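You operate a simulated robot arm through the tools that you are given. There is no shell and no other tool.

You run a simulated robot arm. Do the job below in one go: nothing can be reset, and whatever is moved stays where it is left.

## Task
Fit the new cork pad in the printer tray and test it.
Fine: the printer feeds two sheets at once; the worn pad goes on the desk beside the mat; shut the tray and print a clean page.

It is judged by the outcome, as a careful person would: the job done as asked, and still so three seconds after it is handed in. It fails if anything else is knocked over, pushed out of place, dropped, spilled or broken. Flat cloth is picked up by pressing the open fingertips on it (5 to 10 N) and closing them slowly along it; thin cloth reads only 2 to 8 mm in the jaws.

## Robot
A 7-joint arm with a two-finger gripper, fixed in place. Base frame: the origin is at the foot of the arm, x ahead of it, y to its left, z up; the work surface is at about z = 750. Lengths are in mm, angles in rad, forces in N, time in s.
With the tool pointing down near the work surface it reaches from about 300 to 740 mm from the base axis. Its first joint turns from -2.897 to 2.897 rad. Payload 2.94 kg.
The tool frame sits at the grasp point between the pads (the TCP): z along the fingers, y along the line on which they close. The tips reach 30 mm beyond it. The gripper opens to 138 mm. The gripper's body begins 109 mm behind the TCP.
Orientation is that of the tool frame in the base frame, as [roll, pitch, yaw] about the fixed x, y, z axes, in that order (R = Rz(yaw) Ry(pitch) Rx(roll)). With the fingers straight down and closing along the base's y, the tool's x points along the base's -x, its y along +y and its z along -z.

## Interface
- The arm moves only by the tool arm_command. Its argument "rows" is one flat list of numbers, 7 for each row, row after row: the shift along the tool's x, y, z in cm, then the turn, a rotation vector about the tool's x, y, z in rad, then the finger opening in cm, from 0 to 13.8. In form: [dx, dy, dz, wx, wy, wz, grip, dx, dy, dz, wx, wy, wz, grip, ...]. A call has 1 to 20 rows; each row shifts and turns the commanded pose from where the row before left it, along the tool's axes as they then stand. A row lasts 0.2 s, in which the tool goes at most 50 mm and 0.15 rad; a call with a longer step from one row to the next is refused whole, and so is a gripper value outside its range. Where a pose cannot be reached the arm comes as near as it can. A force on the tool above 90 N (or 10 N above the force at the start of the call, whichever is more), or a blocked arm, ends the call early, and 0.2 s more pass. Each finger halts on what it meets, pressing with about 27 N; the grip force reading is that of the motor and also rises with nothing between the fingers. The clock runs only during rows and for 0.2 s after the last one: add rows that do not move to give the fingers time. It gives the time, the measured TCP pose, the force on the tool (base axes), the opening and the grip force at its end, in the units of the frame above (readings bear some noise), with the torque about the TCP (base axes, N m) and any sound that the robot's microphone picked up.
- Cameras (640 x 400 px; columns grow to the right, rows downward): "scene" is fixed at [50.6, 650.9, 1302.2]; the picture's right is [-0.84, -0.53, 0.00], its down [-0.19, 0.30, -0.93] and it looks along [0.50, -0.79, -0.36] (base axes); focal length 321 px, centre (320, 200). "wrist" rides on the gripper at [71, 19, -146] in the tool frame; the picture's right is [-0.26, 0.97, 0.00], its down [-0.85, -0.23, -0.48] and it looks along [-0.46, -0.12, 0.88] (tool axes); focal length 280 px, centre (320, 200). There is no depth. A picture from a camera that has moved, and an enlarged one, comes with that camera's place and axes in the base frame and with its lens.
- camera(camera): a new picture of that camera. The clock stands still meanwhile.
- raise_lower(by): slides the trunk up (or, below 0, down) by that many mm; the arm rides with it, the base frame stays. It gives what a move gives, with no picture.
- zoom(camera, box): a new picture of the part [left, top, right, bottom] of that camera's present view, enlarged. The clock stands still meanwhile.
- close_job(): hands the job in; it is judged then, once.

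Nothing tells you positions but the pictures and the camera data. Unless the task says otherwise, let go and move clear before handing in.

The tools are called as a command line: name --argument value ..., lists and objects as JSON in quotes. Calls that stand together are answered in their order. arm_command: Moves the arm, as the interface text tells. Its arguments: {"type":"object","properties":{"rows":{"type":"array"}},"required":["rows"]} The other tools are called the same way: raise_lower (by) slides the trunk up or down; camera (camera) takes a picture; zoom (camera, box) takes an enlarged picture of a part of a camera's view; close_job () hands the job in.

At the start:

```text
clock: 0.0
position: [447.5, -40.6, 1197.2]
tcp_rot: [-3.141, 0.0, 3.142]
wrist_force: [0.3, 0.7, 0.2]
ft_torque: [-0.01, -0.02, 0.0]
width: 137.9
grasp_force: 0.1
trunk travel left (down, up): [-325.0, 129.0]
```

scene: 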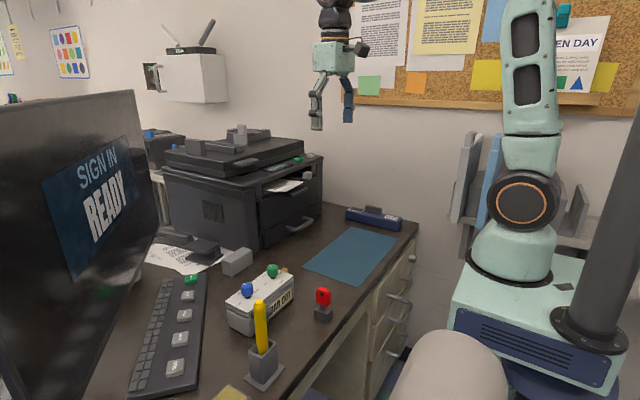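
wrist: 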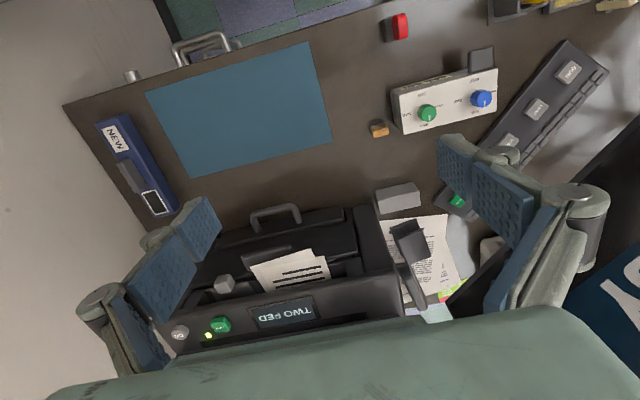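

I see a desk with a printer (tray with a handle at its front, display "TWO FED"), a blue mat, a blue "NEW" box near the far end of the desk, a control box, stamp, keyboard and monitor. I will look closer before moving anything.

zoom --camera "scene" --box '[150, 110, 350, 260]'

zoom --camera "scene" --box '[300, 190, 430, 290]'

zoom --camera "wrist" --box '[60, 80, 260, 240]'

zoom --camera "wrist" --box '[160, 190, 480, 360]'

zoom --camera "wrist" --box '[360, 0, 640, 170]'

zoom --camera "scene" --box '[120, 220, 350, 400]'

```text
2.67 times, centred on (250, 185) of scene
camera zoom: at [50.6, 650.9, 1302.2], right [-0.84, -0.53, 0.0], down [-0.19, 0.3, -0.93], along [0.5, -0.79, -0.36], focal length 856 px, centre (507, 240)
```

zoom: 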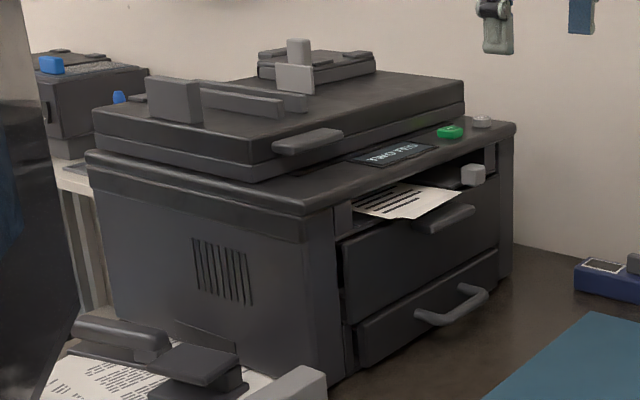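

```text
4.00 times, centred on (365, 240) of scene
camera zoom: at [50.6, 650.9, 1302.2], right [-0.84, -0.53, 0.0], down [-0.19, 0.3, -0.93], along [0.5, -0.79, -0.36], focal length 1284 px, centre (140, 40)
```

zoom: 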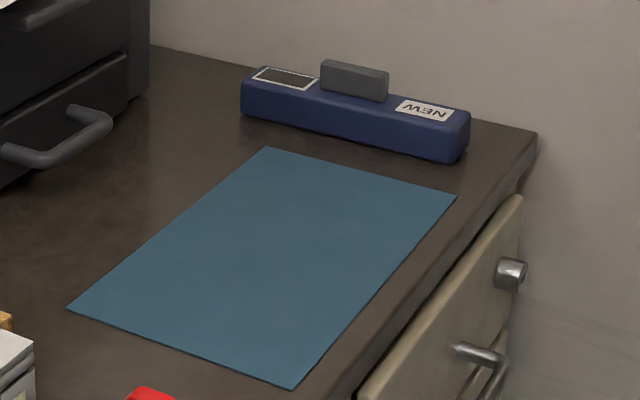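

```text
2.50 times, centred on (160, 160) of wrist
camera zoom: at [376.9, -21.7, 1341.3], right [0.26, 0.97, 0.0], down [0.85, -0.23, 0.48], along [0.46, -0.12, -0.88], focal length 701 px, centre (720, 300)
```

zoom: 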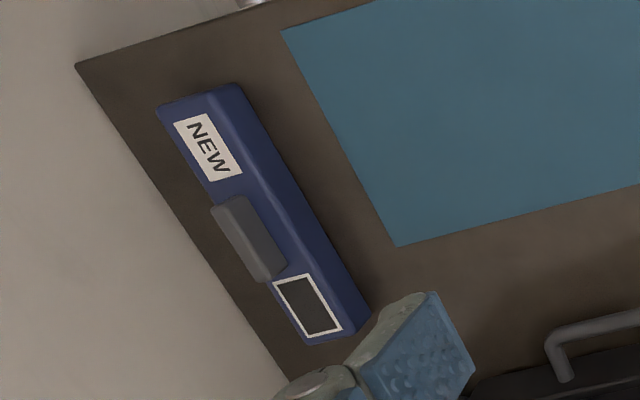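

```text
2.00 times, centred on (320, 275) of wrist
camera zoom: at [376.9, -21.7, 1341.3], right [0.26, 0.97, 0.0], down [0.85, -0.23, 0.48], along [0.46, -0.12, -0.88], focal length 561 px, centre (320, 50)
```

zoom: 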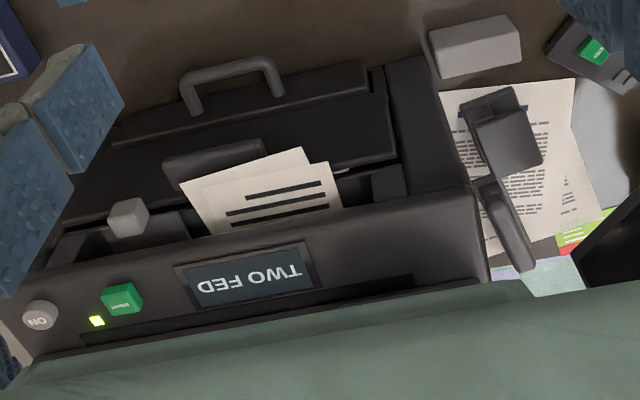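

```text
2.29 times, centred on (500, 85) of wrist
camera zoom: at [376.9, -21.7, 1341.3], right [0.26, 0.97, 0.0], down [0.85, -0.23, 0.48], along [0.46, -0.12, -0.88], focal length 641 px, centre (-91, 463)
```

zoom: 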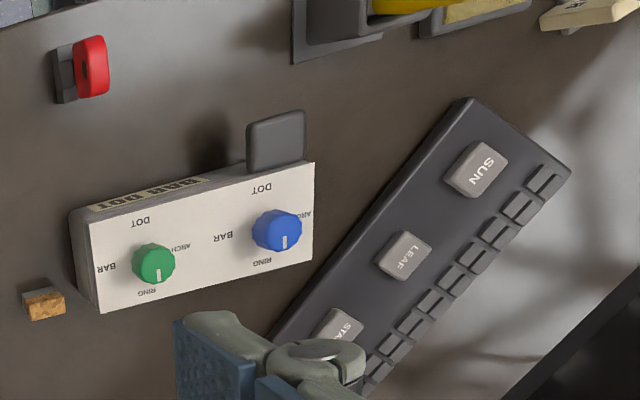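

```text
2.22 times, centred on (235, 310) of scene
camera zoom: at [50.6, 650.9, 1302.2], right [-0.84, -0.53, 0.0], down [-0.19, 0.3, -0.93], along [0.5, -0.79, -0.36], focal length 713 px, centre (509, -44)
```

zoom: 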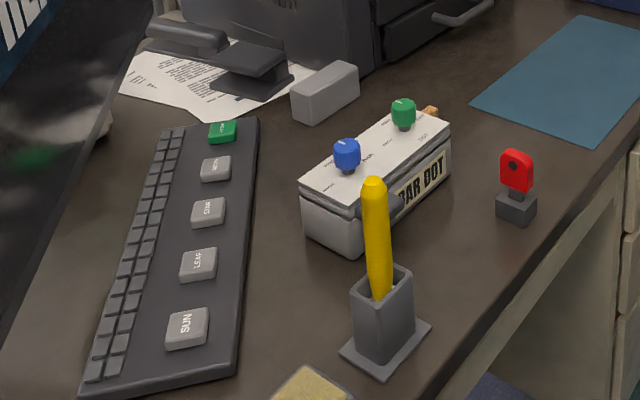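

The small orange-brown block beside the knob box at about (548, 58) looks like cork, and the tray handle is near (664, -195, 800). The green START button is on the printer panel near (752, -308, 1007). I'll lower the trunk for closer views before touching anything.

raise_lower --by -180

camera --camera "wrist"

camera --camera "scene"

```text
clock: 2.0
position: [449.5, -40.8, 1016.8]
tcp_rot: [-3.142, 0.0, 3.141]
wrist_force: [1.2, 0.2, -0.3]
ft_torque: [-0.01, 0.04, 0.02]
width: 137.9
grasp_force: 0.0
trunk travel left (down, up): [-145.0, 309.0]
```

```text
taken
camera wrist: at [376.9, -21.7, 1161.4], right [0.26, 0.97, 0.0], down [0.85, -0.23, 0.48], along [0.46, -0.12, -0.88], focal length 280 px, centre (320, 200)
```

wrist: 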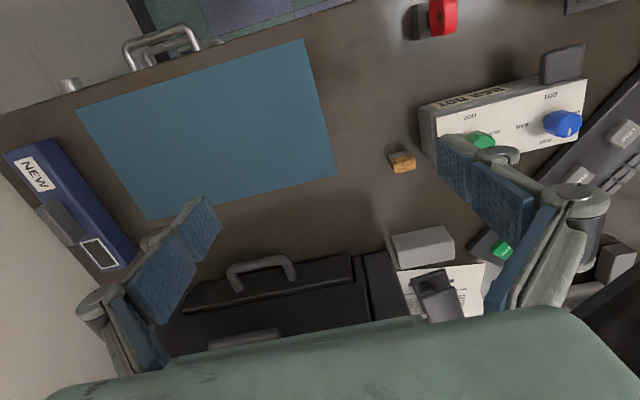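

```text
taken
```

scene: 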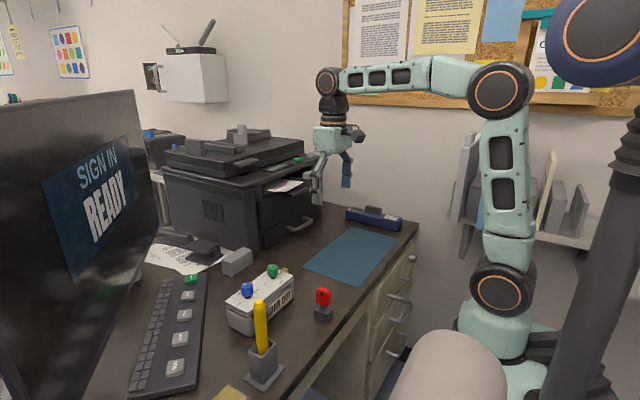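

zoom --camera "wrist" --box '[370, 130, 440, 190]'

zoom --camera "wrist" --box '[150, 220, 420, 390]'

zoom --camera "wrist" --box '[0, 120, 160, 290]'

zoom --camera "scene" --box '[260, 255, 310, 290]'

```text
6.67 times, centred on (405, 160) of wrist
camera zoom: at [376.9, -21.7, 1161.4], right [0.26, 0.97, 0.0], down [0.85, -0.23, 0.48], along [0.46, -0.12, -0.88], focal length 1869 px, centre (-247, 467)
```

zoom: 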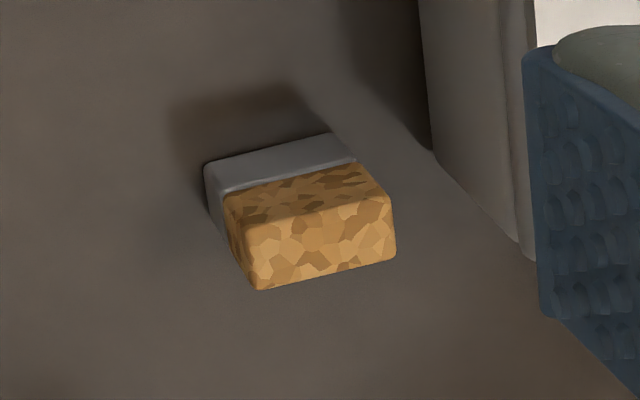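

```text
2.35 times, centred on (285, 305) of wrist
camera zoom: at [376.9, -21.7, 1161.4], right [0.26, 0.97, 0.0], down [0.85, -0.23, 0.48], along [0.46, -0.12, -0.88], focal length 660 px, centre (402, -47)
```

zoom: 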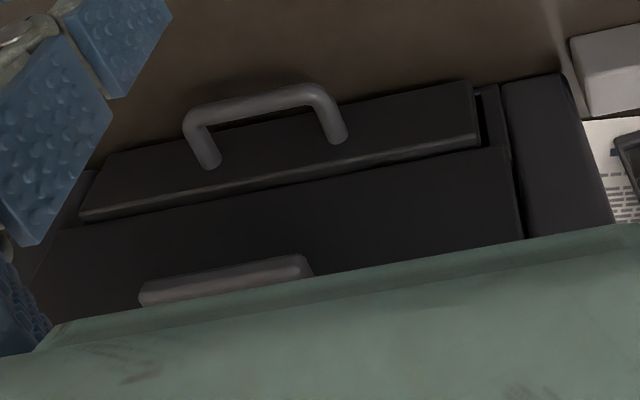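

```text
2.35 times, centred on (80, 205) of wrist
camera zoom: at [376.9, -21.7, 1161.4], right [0.26, 0.97, 0.0], down [0.85, -0.23, 0.48], along [0.46, -0.12, -0.88], focal length 660 px, centre (885, 188)
```

zoom: 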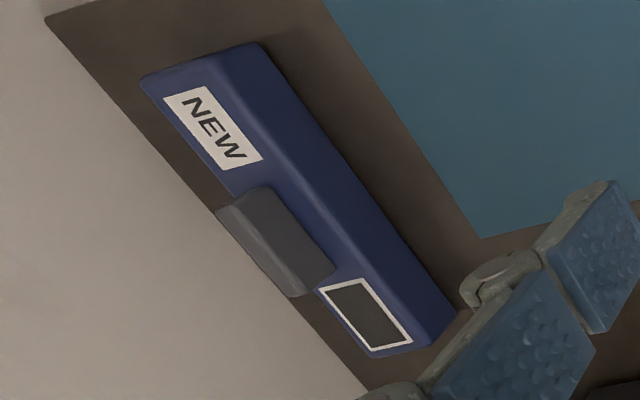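

```text
11.43 times, centred on (285, 272) of scene
camera zoom: at [50.6, 650.9, 1302.2], right [-0.84, -0.53, 0.0], down [-0.19, 0.3, -0.93], along [0.5, -0.79, -0.36], focal length 3669 px, centre (720, -629)
```

zoom: 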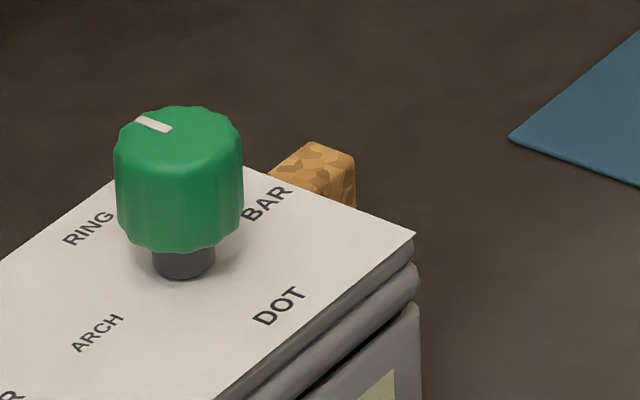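

The cork block stands by the knob box with cork on top and a grey foot below, about 17 x 30 x 35 mm. The handle bar is at about (660, -206, 791) and runs along y, under a lip at about x=672, z=920. I'll turn the tool so the fingers close in the x-z plane, then move toward the handle and tilt.

arm_command --rows '[0, 0, 0, 0, 0, -0.1428, 5, 0, 0, 0, 0, 0, -0.1428, 5, 0, 0, 0, 0, 0, -0.1428, 5, 0, 0, 0, 0, 0, -0.1428, 5, 0, 0, 0, 0, 0, -0.1428, 5, 0, 0, 0, 0, 0, -0.1428, 5, 0, 0, 0, 0, 0, -0.1428, 5, 0, 0, 0, 0, 0, -0.1428, 5, 0, 0, 0, 0, 0, -0.1428, 5, 0, 0, 0, 0, 0, -0.1428, 5, 0, 0, 0, 0, 0, -0.1428, 5, 3.28, -1, 1.5, 0, 0, 0, 5, 3.28, -1, 1.5, 0, 0, 0, 5, 3.28, -1, 1.5, 0, 0, 0, 5, 3.28, -1, 1.5, 0, 0, 0, 5, 3.28, -1, 1.5, 0, 0, 0, 5]'

camera --camera "wrist"

camera --camera "scene"

```text
clock: 5.4
position: [498.8, -204.4, 943.9]
tcp_rot: [-3.142, -0.001, -1.571]
wrist_force: [0.3, 0.6, 1.1]
ft_torque: [-0.03, -0.04, 0.0]
width: 50.2
grasp_force: 0.1
trunk travel left (down, up): [-145.0, 309.0]
```

```text
taken
camera wrist: at [478.7, -274.4, 1088.9], right [-0.97, 0.26, 0.0], down [0.23, 0.85, 0.48], along [0.12, 0.46, -0.88], focal length 280 px, centre (320, 200)
```

wrist: 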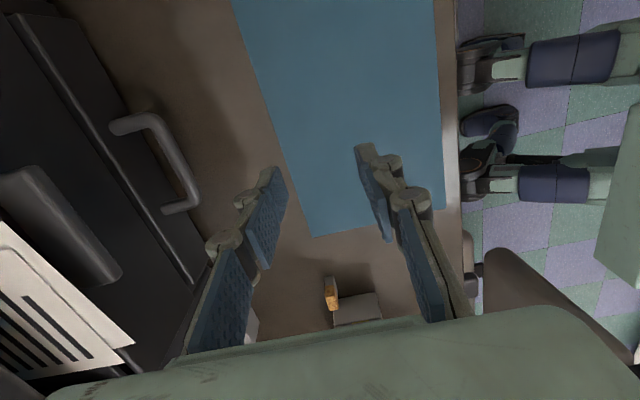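

```text
taken
```

scene: 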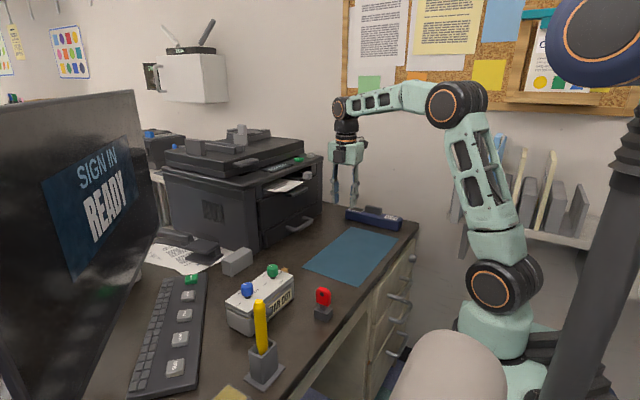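

The handle is visible at the left of the wrist view, and its bar is at about x=663, y from -255 to -156. I'll zoom in to refine this before tilting.

zoom --camera "wrist" --box '[40, 60, 240, 260]'

zoom --camera "scene" --box '[240, 160, 340, 240]'

```text
2.00 times, centred on (140, 160) of wrist
camera zoom: at [478.7, -274.4, 1088.9], right [-0.97, 0.26, 0.0], down [0.23, 0.85, 0.48], along [0.12, 0.46, -0.88], focal length 561 px, centre (680, 280)
```

zoom: 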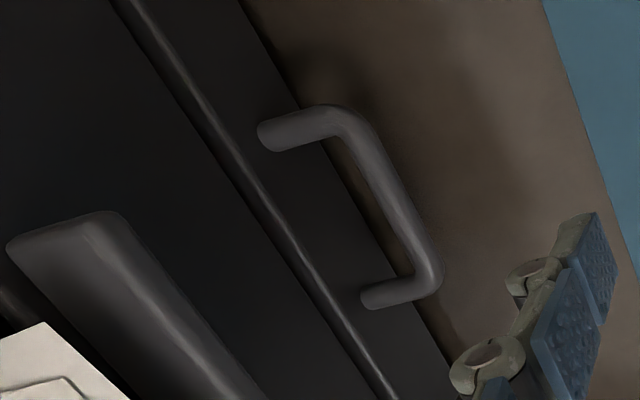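

```text
5.00 times, centred on (290, 200) of scene
camera zoom: at [50.6, 650.9, 1302.2], right [-0.84, -0.53, 0.0], down [-0.19, 0.3, -0.93], along [0.5, -0.79, -0.36], focal length 1605 px, centre (470, 200)
```

zoom: 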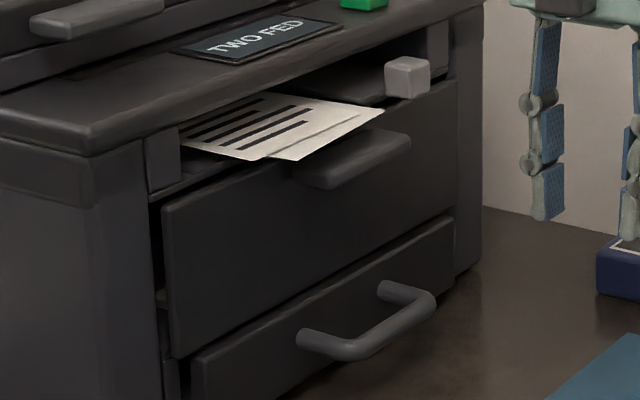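

The bar is centred at about (660, -208, 797) and the tray face is near x=702. I'll tilt the tool 45° forward and move to a pre-grasp pose in front of the bar.

arm_command --rows '[0, 0, 0, 0.1309, 0, 0, 3.4, 0, 0, 0, 0.1309, 0, 0, 3.4, 0, 0, 0, 0.1309, 0, 0, 3.4, 0, 0, 0, 0.1309, 0, 0, 3.4, 0, 0, 0, 0.1309, 0, 0, 3.4, 0, 0, 0, 0.1309, 0, 0, 3.4, 0.1, -0.25, 3.64, 0, 0, 0, 3.4, 0.1, -0.25, 3.64, 0, 0, 0, 3.4, 0.1, -0.25, 3.64, 0, 0, 0, 3.4, 0.1, -0.25, 3.64, 0, 0, 0, 3.4, 0, 0, 0, 0, 0, 0, 3.4]'

camera --camera "wrist"

zoom --camera "scene" --box '[240, 110, 400, 240]'

```text
clock: 7.8
position: [611.0, -209.8, 844.3]
tcp_rot: [-2.357, 0.0, -1.571]
wrist_force: [0.5, 0.0, -0.2]
ft_torque: [-0.01, 0.06, -0.01]
width: 34.2
grasp_force: 0.0
trunk travel left (down, up): [-145.0, 309.0]
```

```text
taken
camera wrist: at [493.8, -280.1, 933.5], right [-0.68, 0.26, -0.68], down [-0.17, 0.85, 0.5], along [0.71, 0.46, -0.53], focal length 280 px, centre (320, 200)
```

wrist: 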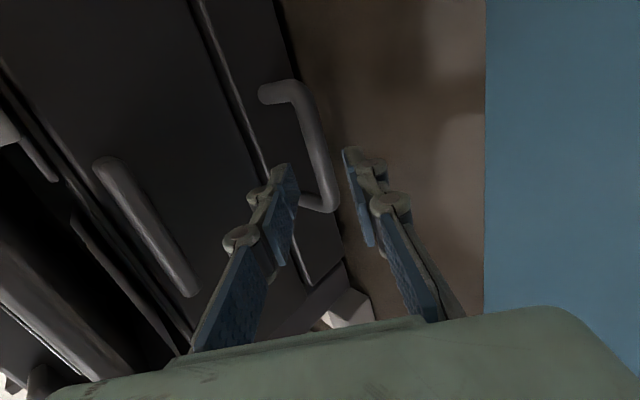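

```text
3.08 times, centred on (320, 175) of scene
camera zoom: at [50.6, 650.9, 1302.2], right [-0.84, -0.53, 0.0], down [-0.19, 0.3, -0.93], along [0.5, -0.79, -0.36], focal length 988 px, centre (320, 277)
```

zoom: 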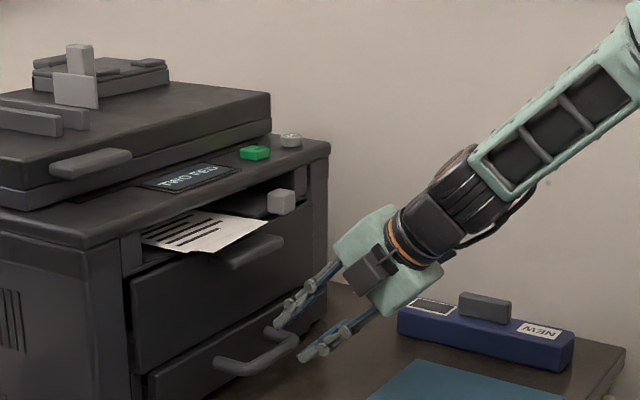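

The bar lines up between the fingers. I'll advance about 55 mm along the tool axis and close on the bar.

arm_command --rows '[0, -0.03, 1.4, 0, 0, 0, 3.4, 0, -0.03, 1.4, 0, 0, 0, 3.4, 0, -0.03, 1.4, 0, 0, 0, 3.4, 0, -0.03, 1.3, 0, 0, 0, 3.4, 0, 0, 0, 0, 0, 0, 3.4]'

camera --camera "wrist"

zoom --camera "scene" --box '[240, 150, 360, 240]'

```text
clock: 9.0
position: [648.8, -209.8, 807.0]
tcp_rot: [-2.355, 0.001, -1.571]
wrist_force: [0.5, -0.5, 0.5]
ft_torque: [0.01, -0.02, 0.0]
width: 34.0
grasp_force: 0.1
trunk travel left (down, up): [-145.0, 309.0]
```

```text
taken
camera wrist: at [531.5, -279.7, 895.2], right [-0.68, 0.26, -0.68], down [-0.17, 0.85, 0.5], along [0.71, 0.46, -0.53], focal length 280 px, centre (320, 200)
```

wrist: 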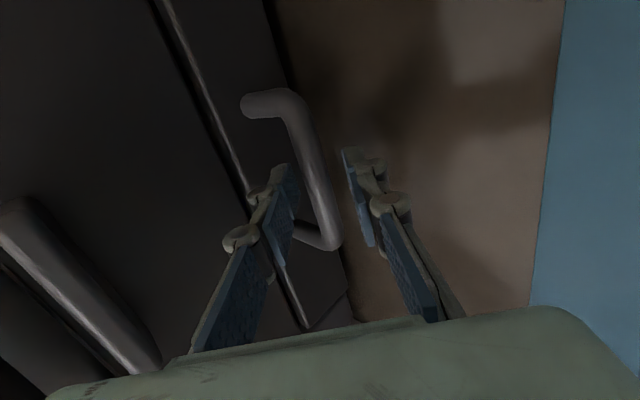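

```text
4.44 times, centred on (300, 195) of scene
camera zoom: at [50.6, 650.9, 1302.2], right [-0.84, -0.53, 0.0], down [-0.19, 0.3, -0.93], along [0.5, -0.79, -0.36], focal length 1427 px, centre (409, 222)
```

zoom: 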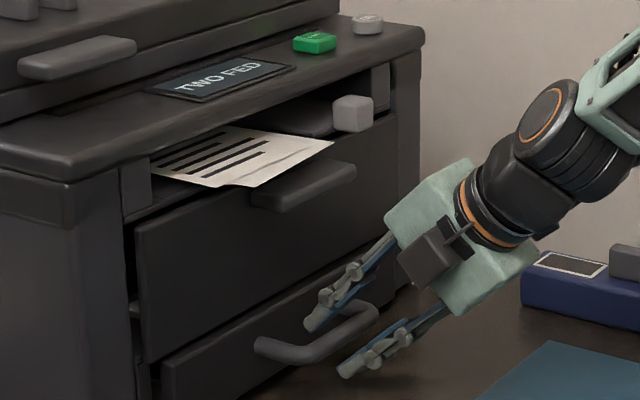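

The bar is between the fingers, so I'll close on it now.

arm_command --rows '[0, 0, 0, 0, 0, 0, 2.2, 0, 0, 0, 0, 0, 0, 1.0, 0, 0, 0, 0, 0, 0, 0.8, 0, 0, 0, 0, 0, 0, 0.8]'

zoom --camera "scene" --box '[240, 150, 360, 240]'

```text
clock: 10.0
position: [649.2, -209.0, 807.4]
tcp_rot: [-2.355, -0.003, -1.572]
wrist_force: [5.8, 0.2, 6.3]
ft_torque: [-0.34, -0.14, 0.31]
width: 14.8
grasp_force: 41.1
trunk travel left (down, up): [-145.0, 309.0]
```

```text
4.44 times, centred on (300, 195) of scene
camera zoom: at [50.6, 650.9, 1302.2], right [-0.84, -0.53, 0.0], down [-0.19, 0.3, -0.93], along [0.5, -0.79, -0.36], focal length 1427 px, centre (409, 222)
```

zoom: 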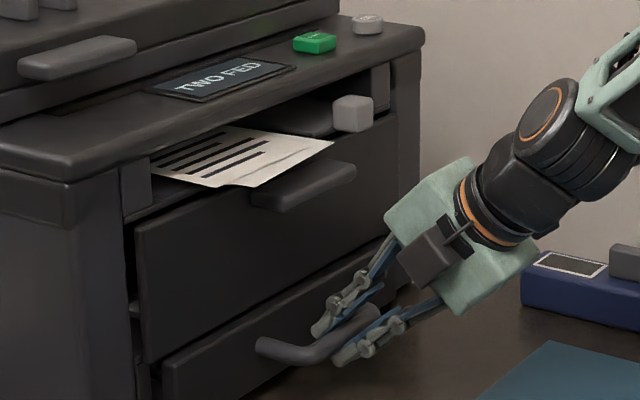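

I have the bar at 14.8 mm. Next I'll pull straight out along -x and watch the force.

arm_command --rows '[0, 0.5, -0.5, 0, 0, 0, 0.8, 0, 0.85, -0.85, 0, 0, 0, 0.8, 0, 0.85, -0.85, 0, 0, 0, 0.8, 0, 0.85, -0.85, 0, 0, 0, 0.8, 0, 0.85, -0.85, 0, 0, 0, 0.8, 0, 0, 0, 0, 0, 0, 0.8]'

zoom --camera "scene" --box '[220, 130, 380, 250]'

camera --camera "wrist"

```text
clock: 11.4
position: [591.1, -210.1, 807.5]
tcp_rot: [-2.356, -0.002, -1.573]
wrist_force: [-0.8, -6.3, 3.0]
ft_torque: [-0.33, 0.01, 0.45]
width: 14.7
grasp_force: 41.0
trunk travel left (down, up): [-145.0, 309.0]
```

```text
3.33 times, centred on (300, 190) of scene
camera zoom: at [50.6, 650.9, 1302.2], right [-0.84, -0.53, 0.0], down [-0.19, 0.3, -0.93], along [0.5, -0.79, -0.36], focal length 1070 px, centre (387, 233)
```

zoom: 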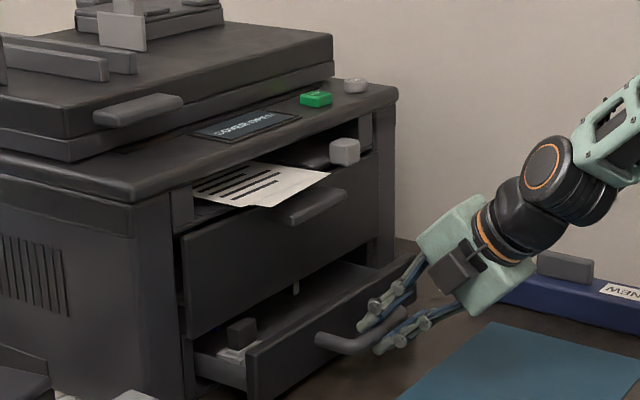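

```text
taken
camera wrist: at [475.1, -279.5, 896.4], right [-0.68, 0.26, -0.68], down [-0.17, 0.85, 0.5], along [0.71, 0.46, -0.53], focal length 280 px, centre (320, 200)
```

wrist: 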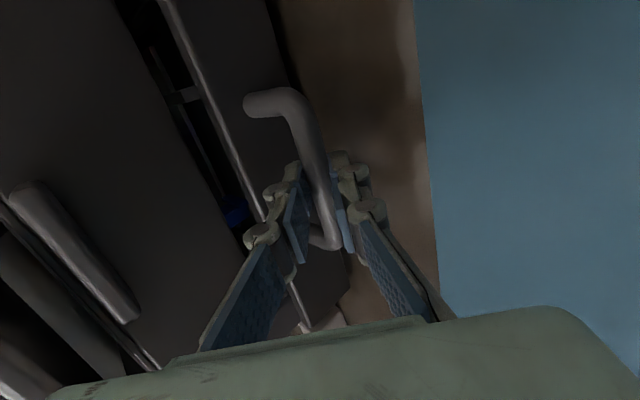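

The tray is sliding freely with low force. I'll keep pulling.

arm_command --rows '[0, 0.85, -0.85, 0, 0, 0, 0.8, 0, 0.85, -0.85, 0, 0, 0, 0.8, 0, 0.85, -0.85, 0, 0, 0, 0.8, 0, 0.85, -0.85, 0, 0, 0, 0.8, 0, 0.85, -0.85, 0, 0, 0, 0.8, 0, 0.85, -0.85, 0, 0, 0, 0.8, 0, 0, 0, 0, 0, 0, 0.8]'

zoom --camera "scene" --box '[200, 120, 380, 260]'

camera --camera "wrist"

```text
clock: 13.0
position: [521.2, -207.9, 808.8]
tcp_rot: [-2.354, -0.001, -1.571]
wrist_force: [-0.1, -2.6, 7.7]
ft_torque: [-0.13, -0.06, 0.53]
width: 15.1
grasp_force: 41.0
trunk travel left (down, up): [-145.0, 309.0]
```

```text
2.86 times, centred on (290, 190) of scene
camera zoom: at [50.6, 650.9, 1302.2], right [-0.84, -0.53, 0.0], down [-0.19, 0.3, -0.93], along [0.5, -0.79, -0.36], focal length 917 px, centre (406, 229)
```

zoom: 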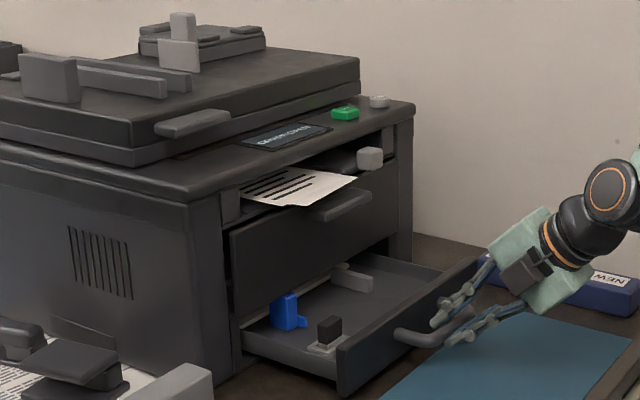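

```text
taken
camera wrist: at [403.3, -279.7, 896.2], right [-0.68, 0.26, -0.68], down [-0.17, 0.85, 0.5], along [0.71, 0.46, -0.53], focal length 280 px, centre (320, 200)
```

wrist: 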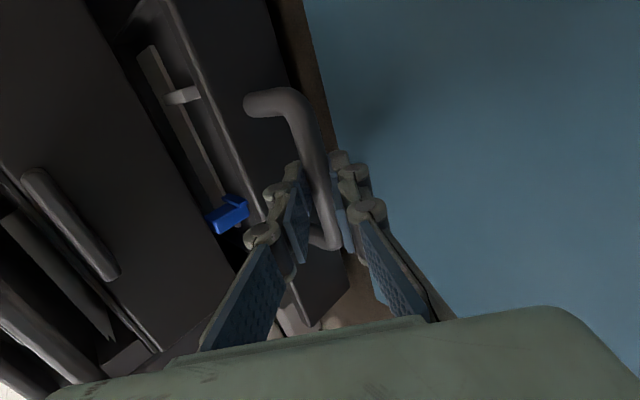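

The open tray holds a black block on a grey base at its front-left, which is the worn pad, plus a blue paper guide and a grey one. I'll pull a bit further for clearance.

arm_command --rows '[0, 0.7, -0.7, 0, 0, 0, 0.8, 0, 0.7, -0.7, 0, 0, 0, 0.8, 0, 0.7, -0.7, 0, 0, 0, 0.8, 0, 0.7, -0.7, 0, 0, 0, 0.8, 0, 0, 0, 0, 0, 0, 0.8]'

zoom --camera "scene" --box '[200, 150, 360, 270]'

```text
clock: 14.2
position: [479.6, -209.4, 807.8]
tcp_rot: [-2.356, 0.002, -1.571]
wrist_force: [-0.6, -3.6, 7.6]
ft_torque: [-0.54, -0.07, 0.1]
width: 14.7
grasp_force: 41.1
trunk travel left (down, up): [-145.0, 309.0]
```

```text
3.33 times, centred on (280, 210) of scene
camera zoom: at [50.6, 650.9, 1302.2], right [-0.84, -0.53, 0.0], down [-0.19, 0.3, -0.93], along [0.5, -0.79, -0.36], focal length 1070 px, centre (453, 167)
```

zoom: 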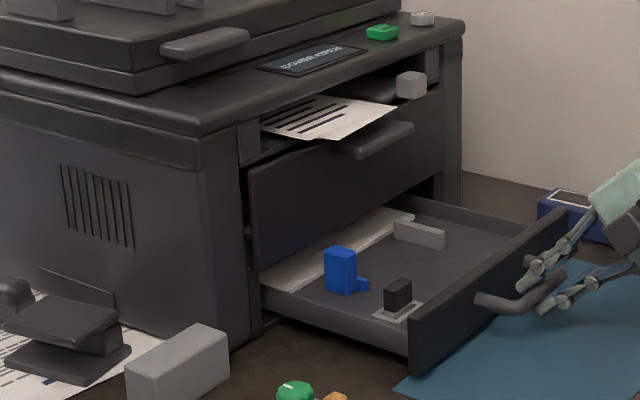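

The tray is about 170 mm out, and the worn black pad sits in a grey-rimmed socket near (612, -131). I'll release the handle, back off and raise the arm for an overhead look.

arm_command --rows '[0, 0, 0, 0, 0, 0, 2.0, 0, 0, 0, 0, 0, 0, 3.2, 0, 0, 0, 0, 0, 0, 3.4, 0, 0, -1.5, 0, 0, 0, 3.4, 0, 0, -2, 0, 0, 0, 3.4, 0, 0, -3, 0, 0, 0, 3.4, 0, 0, -3, 0, 0, 0, 3.4, 0, 0, -3, 0, 0, 0, 3.4, 0, 0, 0, -0.1309, 0, 0, 4, 0, 0, 0, -0.1309, 0, 0, 4, 0, 0, 0, -0.1309, 0, 0, 4, 0, 0, 0, -0.1309, 0, 0, 4, 0, 0, 0, -0.1309, 0, 0, 4, 0, 0, 0, -0.1309, 0, 0, 4]'

camera --camera "wrist"

zoom --camera "scene" --box '[200, 150, 360, 270]'

```text
clock: 17.2
position: [392.8, -210.5, 894.8]
tcp_rot: [3.139, 0.0, -1.569]
wrist_force: [0.2, -0.5, 0.2]
ft_torque: [0.01, -0.06, 0.0]
width: 39.6
grasp_force: 0.1
trunk travel left (down, up): [-145.0, 309.0]
```

```text
taken
camera wrist: at [373.3, -279.6, 1041.0], right [-0.97, 0.26, 0.0], down [0.23, 0.85, 0.47], along [0.12, 0.46, -0.88], focal length 280 px, centre (320, 200)
```

wrist: 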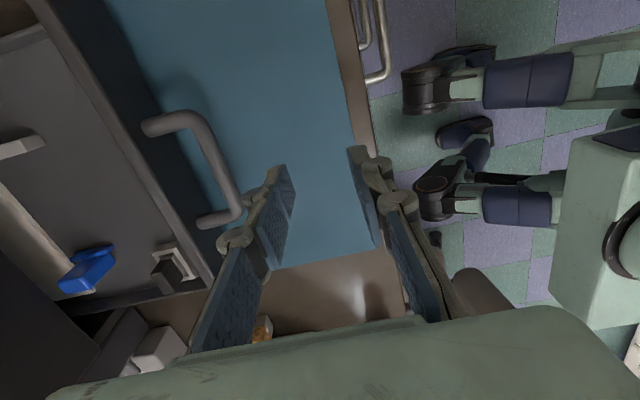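

```text
3.33 times, centred on (280, 210) of scene
camera zoom: at [50.6, 650.9, 1302.2], right [-0.84, -0.53, 0.0], down [-0.19, 0.3, -0.93], along [0.5, -0.79, -0.36], focal length 1070 px, centre (453, 167)
```

zoom: 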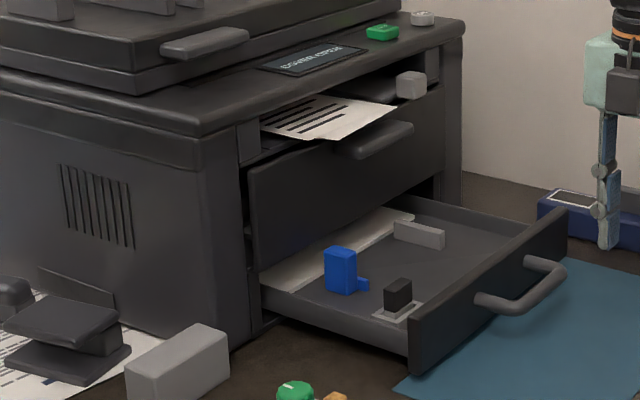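

The handle is released and nothing else moved. I'll rotate the gripper back and view the worn pad from above.

arm_command --rows '[0, 0, -0.5, 0, 0, 0.1428, 8, 0, 0, -0.5, 0, 0, 0.1428, 8, 0, 0, -0.5, 0, 0, 0.1428, 8, 0, 0, -0.5, 0, 0, 0.1428, 8, 0, 0, -0.5, 0, 0, 0.1428, 8, 0, 0, -0.5, 0, 0, 0.1428, 8, 0, 0, -0.5, 0, 0, 0.1428, 8, 0, 0, 0, 0, 0, 0.1428, 8, 0, 0, 0, 0, 0, 0.1428, 8, 0, 0, 0, 0, 0, 0.1428, 8, 0, 0, 0, 0, 0, 0.1428, 8, -2.9, 2, 0, 0, 0, 0, 8, -2.9, 2, 0, 0, 0, 0, 8, -2.9, 2, 0, 0, 0, 0, 8, -2.9, 2, 0, 0, 0, 0, 8, -2.9, 2, 0, 0, 0, 0, 8, 0, 0, 0, 0, 0, 0, 8]'

camera --camera "wrist"

zoom --camera "wrist" --box '[240, 120, 440, 260]'

camera --camera "scene"

```text
clock: 20.8
position: [537.1, -108.4, 929.6]
tcp_rot: [-3.141, 0.001, 3.141]
wrist_force: [0.1, -0.2, 0.0]
ft_torque: [-0.01, 0.01, 0.02]
width: 79.9
grasp_force: 0.1
trunk travel left (down, up): [-145.0, 309.0]
```

```text
taken
camera wrist: at [466.1, -87.9, 1073.8], right [0.26, 0.97, 0.0], down [0.85, -0.23, 0.48], along [0.46, -0.12, -0.88], focal length 280 px, centre (320, 200)
```

wrist: 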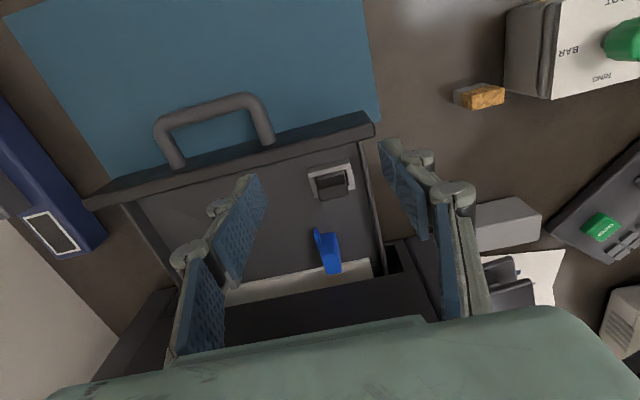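

```text
2.86 times, centred on (340, 190) of wrist
camera zoom: at [466.1, -87.9, 1073.8], right [0.26, 0.97, 0.0], down [0.85, -0.23, 0.48], along [0.46, -0.12, -0.88], focal length 801 px, centre (263, 229)
```

zoom: 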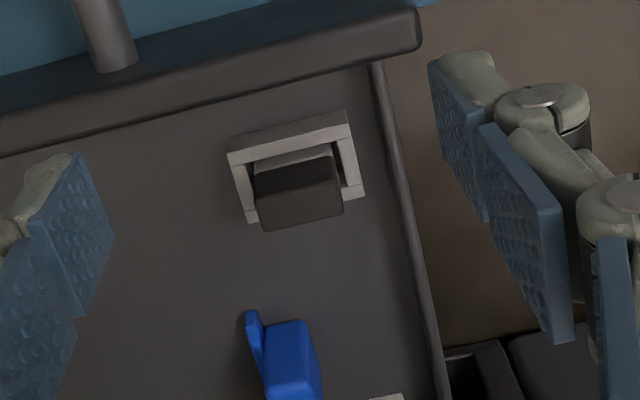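

```text
taken
```

scene: 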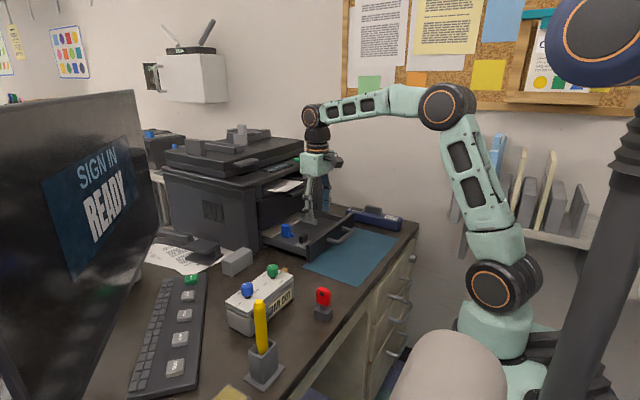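

I can see the worn dark pad in a pale rectangular socket at about x 586-600, y -122 to -93, top z about 819. The new pad appears to have the same orientation. I'll zoom tightly on both to get exact geometry.

zoom --camera "wrist" --box '[295, 150, 375, 210]'

zoom --camera "wrist" --box '[440, 65, 560, 125]'

zoom --camera "scene" --box '[270, 225, 330, 260]'

```text
6.67 times, centred on (335, 180) of wrist
camera zoom: at [466.1, -87.9, 1073.8], right [0.26, 0.97, 0.0], down [0.85, -0.23, 0.48], along [0.46, -0.12, -0.88], focal length 1869 px, centre (220, 333)
```

zoom: 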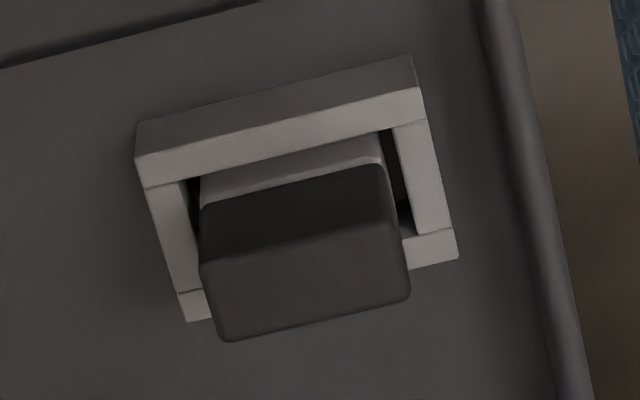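

```text
5.33 times, centred on (500, 95) of wrist
camera zoom: at [466.1, -87.9, 1073.8], right [0.26, 0.97, 0.0], down [0.85, -0.23, 0.48], along [0.46, -0.12, -0.88], focal length 1495 px, centre (-640, 760)
```

zoom: 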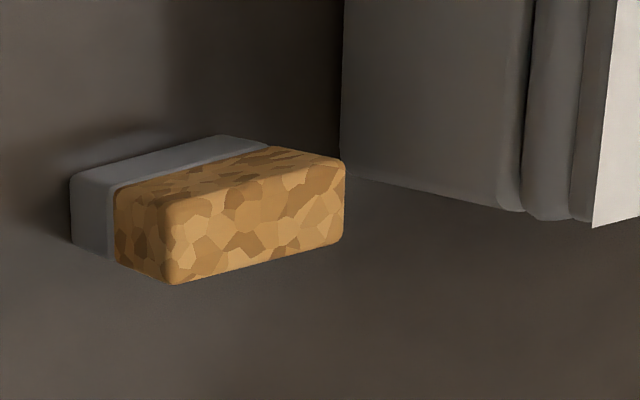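

```text
10.67 times, centred on (300, 242) of scene
camera zoom: at [50.6, 650.9, 1302.2], right [-0.84, -0.53, 0.0], down [-0.19, 0.3, -0.93], along [0.5, -0.79, -0.36], focal length 3424 px, centre (533, -253)
```

zoom: 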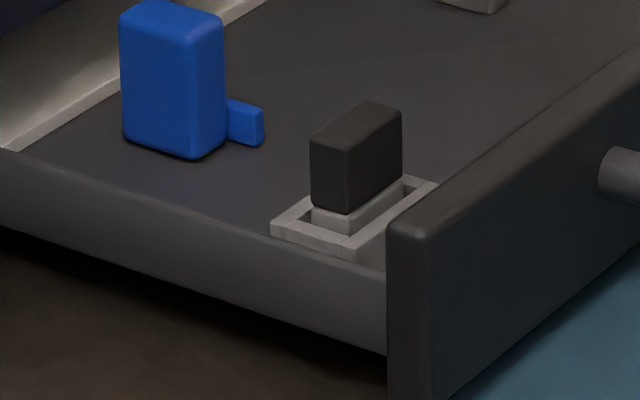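

I've worked out the geometry. The worn pad is about 14 x 30 x 41 mm, centred near (596, -108) with its top near z=814, in a socket whose rim is at z=790. I'll move above it with a 40 mm opening and check alignment.

arm_command --rows '[-2.9, 0.03, 1.5, 0, 0, 0, 4.2, -2.9, 0.02, 1.5, 0, 0, 0, 4.2, 0, 0, 2.0, 0, 0, 0, 4.2, 0, 0, 0, 0, 0, 0, 4.2]'

camera --camera "wrist"

zoom --camera "scene" --box '[260, 190, 360, 260]'

```text
clock: 21.8
position: [595.2, -108.3, 880.7]
tcp_rot: [-3.141, 0.002, -3.139]
wrist_force: [-0.8, -0.2, 0.0]
ft_torque: [0.03, -0.01, 0.04]
width: 42.1
grasp_force: 0.0
trunk travel left (down, up): [-145.0, 309.0]
```

```text
taken
camera wrist: at [524.0, -88.6, 1025.3], right [0.26, 0.97, 0.0], down [0.85, -0.23, 0.48], along [0.46, -0.12, -0.88], focal length 280 px, centre (320, 200)
```

wrist: 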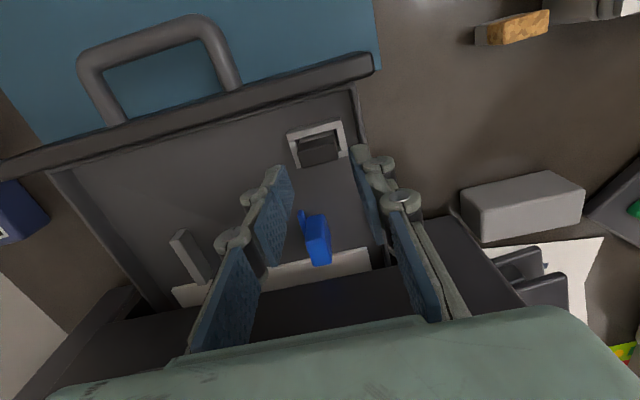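

```text
5.71 times, centred on (310, 225) of scene
camera zoom: at [50.6, 650.9, 1302.2], right [-0.84, -0.53, 0.0], down [-0.19, 0.3, -0.93], along [0.5, -0.79, -0.36], focal length 1834 px, centre (377, 57)
```

zoom: 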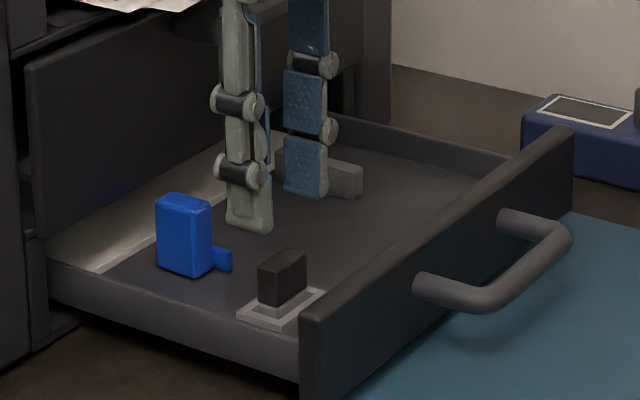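

zoom --camera "wrist" --box '[270, 110, 370, 180]'

zoom --camera "scene" --box '[290, 220, 330, 250]'

```text
5.71 times, centred on (320, 145) of wrist
camera zoom: at [524.0, -88.6, 1025.3], right [0.26, 0.97, 0.0], down [0.85, -0.23, 0.48], along [0.46, -0.12, -0.88], focal length 1602 px, centre (320, 514)
```

zoom: 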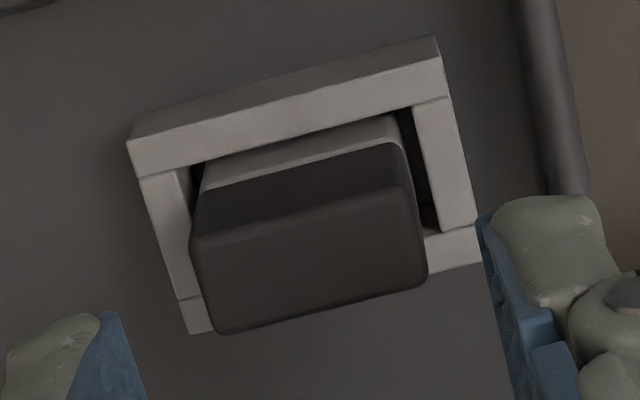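

```text
13.33 times, centred on (310, 235) of scene
camera zoom: at [50.6, 650.9, 1302.2], right [-0.84, -0.53, 0.0], down [-0.19, 0.3, -0.93], along [0.5, -0.79, -0.36], focal length 4280 px, centre (453, -267)
```

zoom: 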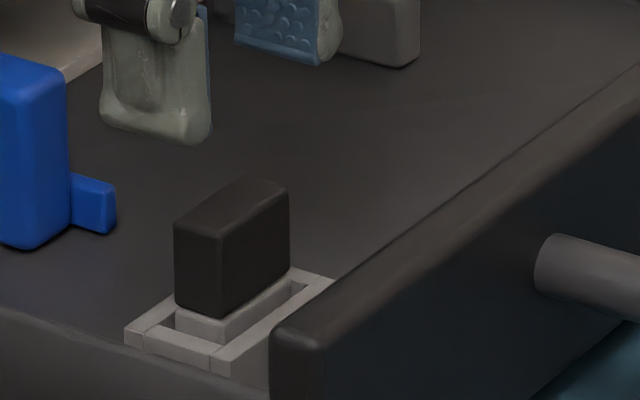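

The gripper is aligned with the pad centre (595.3, -108.2). I'll descend so the tips reach z of about 797, just above the socket rim, and close on the pad.

arm_command --rows '[0, 0, 1.8, 0, 0, 0, 4.2, 0, 0, 1.8, 0, 0, 0, 4.2, 0, 0, 1.7, 0, 0, 0, 4.2, 0, 0, 0, 0, 0, 0, 4.2]'

zoom --camera "scene" --box '[280, 210, 340, 255]'

zoom --camera "wrist" --box '[260, 100, 380, 190]'

```text
clock: 22.8
position: [595.7, -109.6, 827.1]
tcp_rot: [3.141, 0.001, 3.141]
wrist_force: [-0.7, 0.2, -0.1]
ft_torque: [0.01, -0.02, 0.01]
width: 42.0
grasp_force: 0.1
trunk travel left (down, up): [-145.0, 309.0]
```

```text
8.89 times, centred on (310, 232) of scene
camera zoom: at [50.6, 650.9, 1302.2], right [-0.84, -0.53, 0.0], down [-0.19, 0.3, -0.93], along [0.5, -0.79, -0.36], focal length 2853 px, centre (409, -89)
```

zoom: 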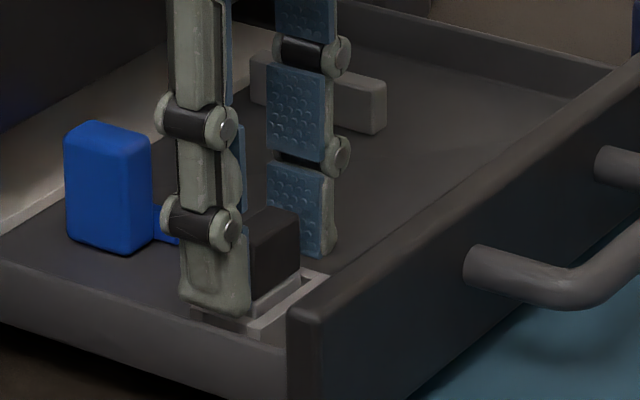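

```text
4.44 times, centred on (320, 145) of wrist
camera zoom: at [524.2, -89.3, 972.8], right [0.26, 0.97, 0.0], down [0.85, -0.23, 0.48], along [0.46, -0.12, -0.88], focal length 1246 px, centre (320, 444)
```

zoom: 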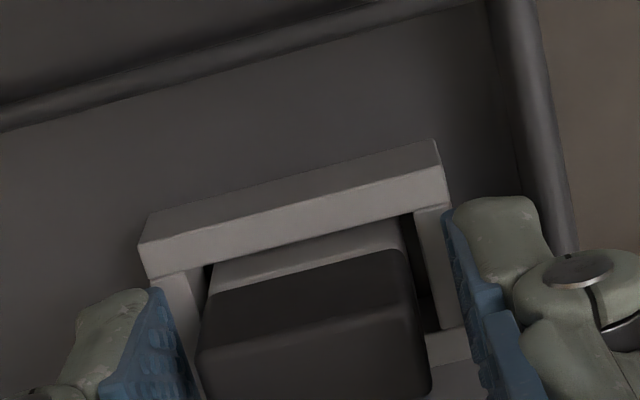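

Both fingers straddle the pad cleanly above the rim. I'll close slowly.

arm_command --rows '[0, 0, 0, 0, 0, 0, 3.7, 0, 0, 0, 0, 0, 0, 3.3, 0, 0, 0, 0, 0, 0, 2.9, 0, 0, 0, 0, 0, 0, 2.4, 0, 0, 0, 0, 0, 0, 2.4]'

zoom --camera "wrist" --box '[260, 100, 380, 190]'

```text
clock: 24.0
position: [595.3, -108.8, 828.4]
tcp_rot: [3.141, 0.0, 3.141]
wrist_force: [0.4, -0.6, -0.3]
ft_torque: [0.01, 0.01, -0.07]
width: 29.9
grasp_force: 26.7
trunk travel left (down, up): [-145.0, 309.0]
```

```text
4.44 times, centred on (320, 145) of wrist
camera zoom: at [524.1, -89.2, 973.1], right [0.26, 0.97, 0.0], down [0.85, -0.23, 0.48], along [0.46, -0.12, -0.88], focal length 1246 px, centre (320, 444)
```

zoom: 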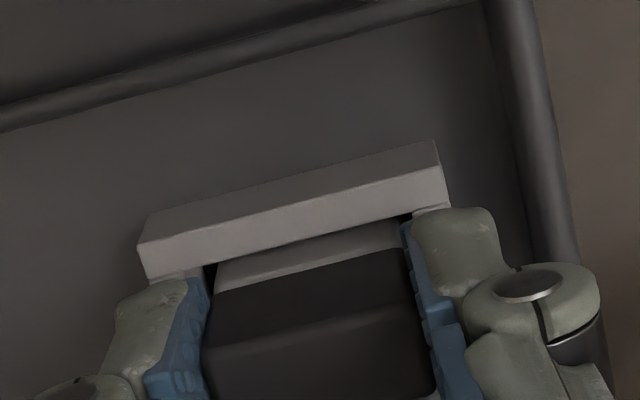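

The worn pad is gripped at 29.9 mm. I'll lift slowly and check.

arm_command --rows '[0, 0, -0.5, 0, 0, 0, 2.4, 0, 0, -1, 0, 0, 0, 2.4, 0, 0, -1.5, 0, 0, 0, 2.4, 0, 0, -2, 0, 0, 0, 2.4, 0, 0, -2, 0, 0, 0, 2.4, 0, 0, 0, 0, 0, 0, 2.4]'

camera --camera "wrist"

zoom --camera "scene" --box '[260, 180, 360, 255]'

```text
clock: 25.4
position: [596.1, -109.0, 897.5]
tcp_rot: [3.141, 0.001, -3.139]
wrist_force: [-0.4, -0.8, 0.2]
ft_torque: [0.01, 0.02, 0.0]
width: 29.8
grasp_force: 26.8
trunk travel left (down, up): [-145.0, 309.0]
```

```text
taken
camera wrist: at [524.6, -89.5, 1042.9], right [0.26, 0.97, 0.0], down [0.85, -0.23, 0.48], along [0.46, -0.12, -0.88], focal length 280 px, centre (320, 200)
```

wrist: 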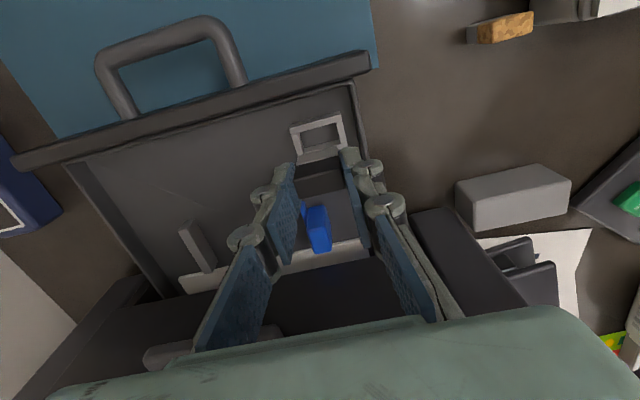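

```text
5.33 times, centred on (310, 218) of scene
camera zoom: at [50.6, 650.9, 1302.2], right [-0.84, -0.53, 0.0], down [-0.19, 0.3, -0.93], along [0.5, -0.79, -0.36], focal length 1712 px, centre (373, 107)
```

zoom: 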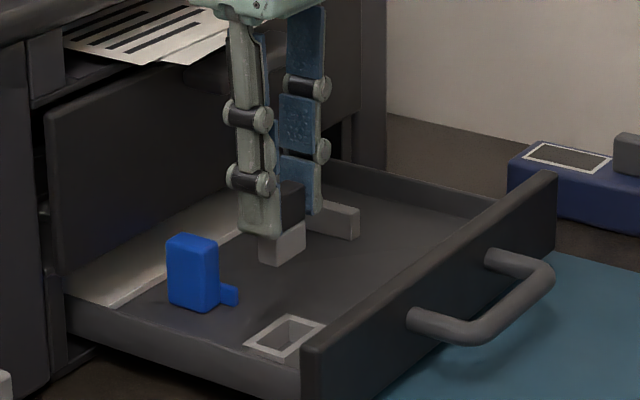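

The worn pad is out and the socket is empty. I'll zoom on the empty socket while here to measure it, and check the landing area beside the mat.

zoom --camera "wrist" --box '[280, 105, 380, 200]'

zoom --camera "wrist" --box '[350, 0, 550, 110]'

zoom --camera "scene" --box '[300, 230, 330, 255]'

```text
4.21 times, centred on (330, 152) of wrist
camera zoom: at [524.6, -89.5, 1042.9], right [0.26, 0.97, 0.0], down [0.85, -0.23, 0.48], along [0.46, -0.12, -0.88], focal length 1181 px, centre (278, 400)
```

zoom: 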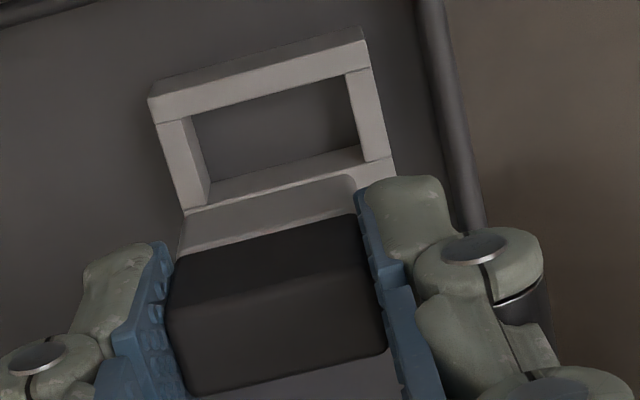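

```text
3.20 times, centred on (450, 55) of wrist
camera zoom: at [524.6, -89.5, 1042.9], right [0.26, 0.97, 0.0], down [0.85, -0.23, 0.48], along [0.46, -0.12, -0.88], focal length 897 px, centre (-96, 664)
```

zoom: 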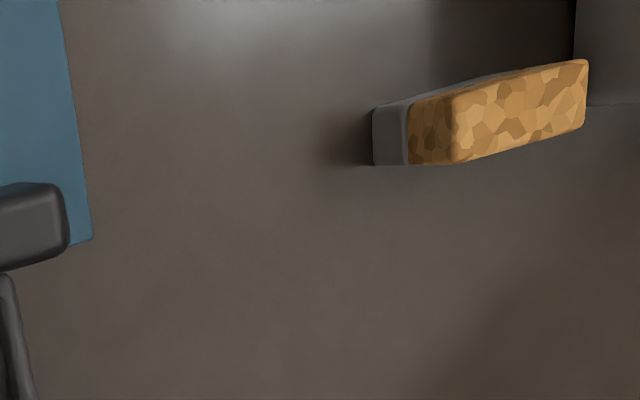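

```text
16.00 times, centred on (315, 242) of scene
camera zoom: at [50.6, 650.9, 1302.2], right [-0.84, -0.53, 0.0], down [-0.19, 0.3, -0.93], along [0.5, -0.79, -0.36], focal length 5136 px, centre (400, -480)
```

zoom: 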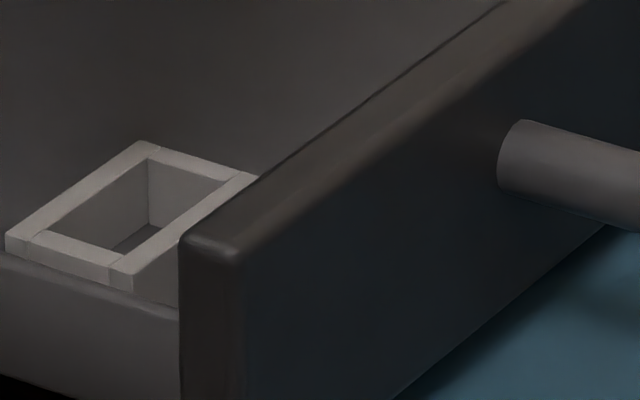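

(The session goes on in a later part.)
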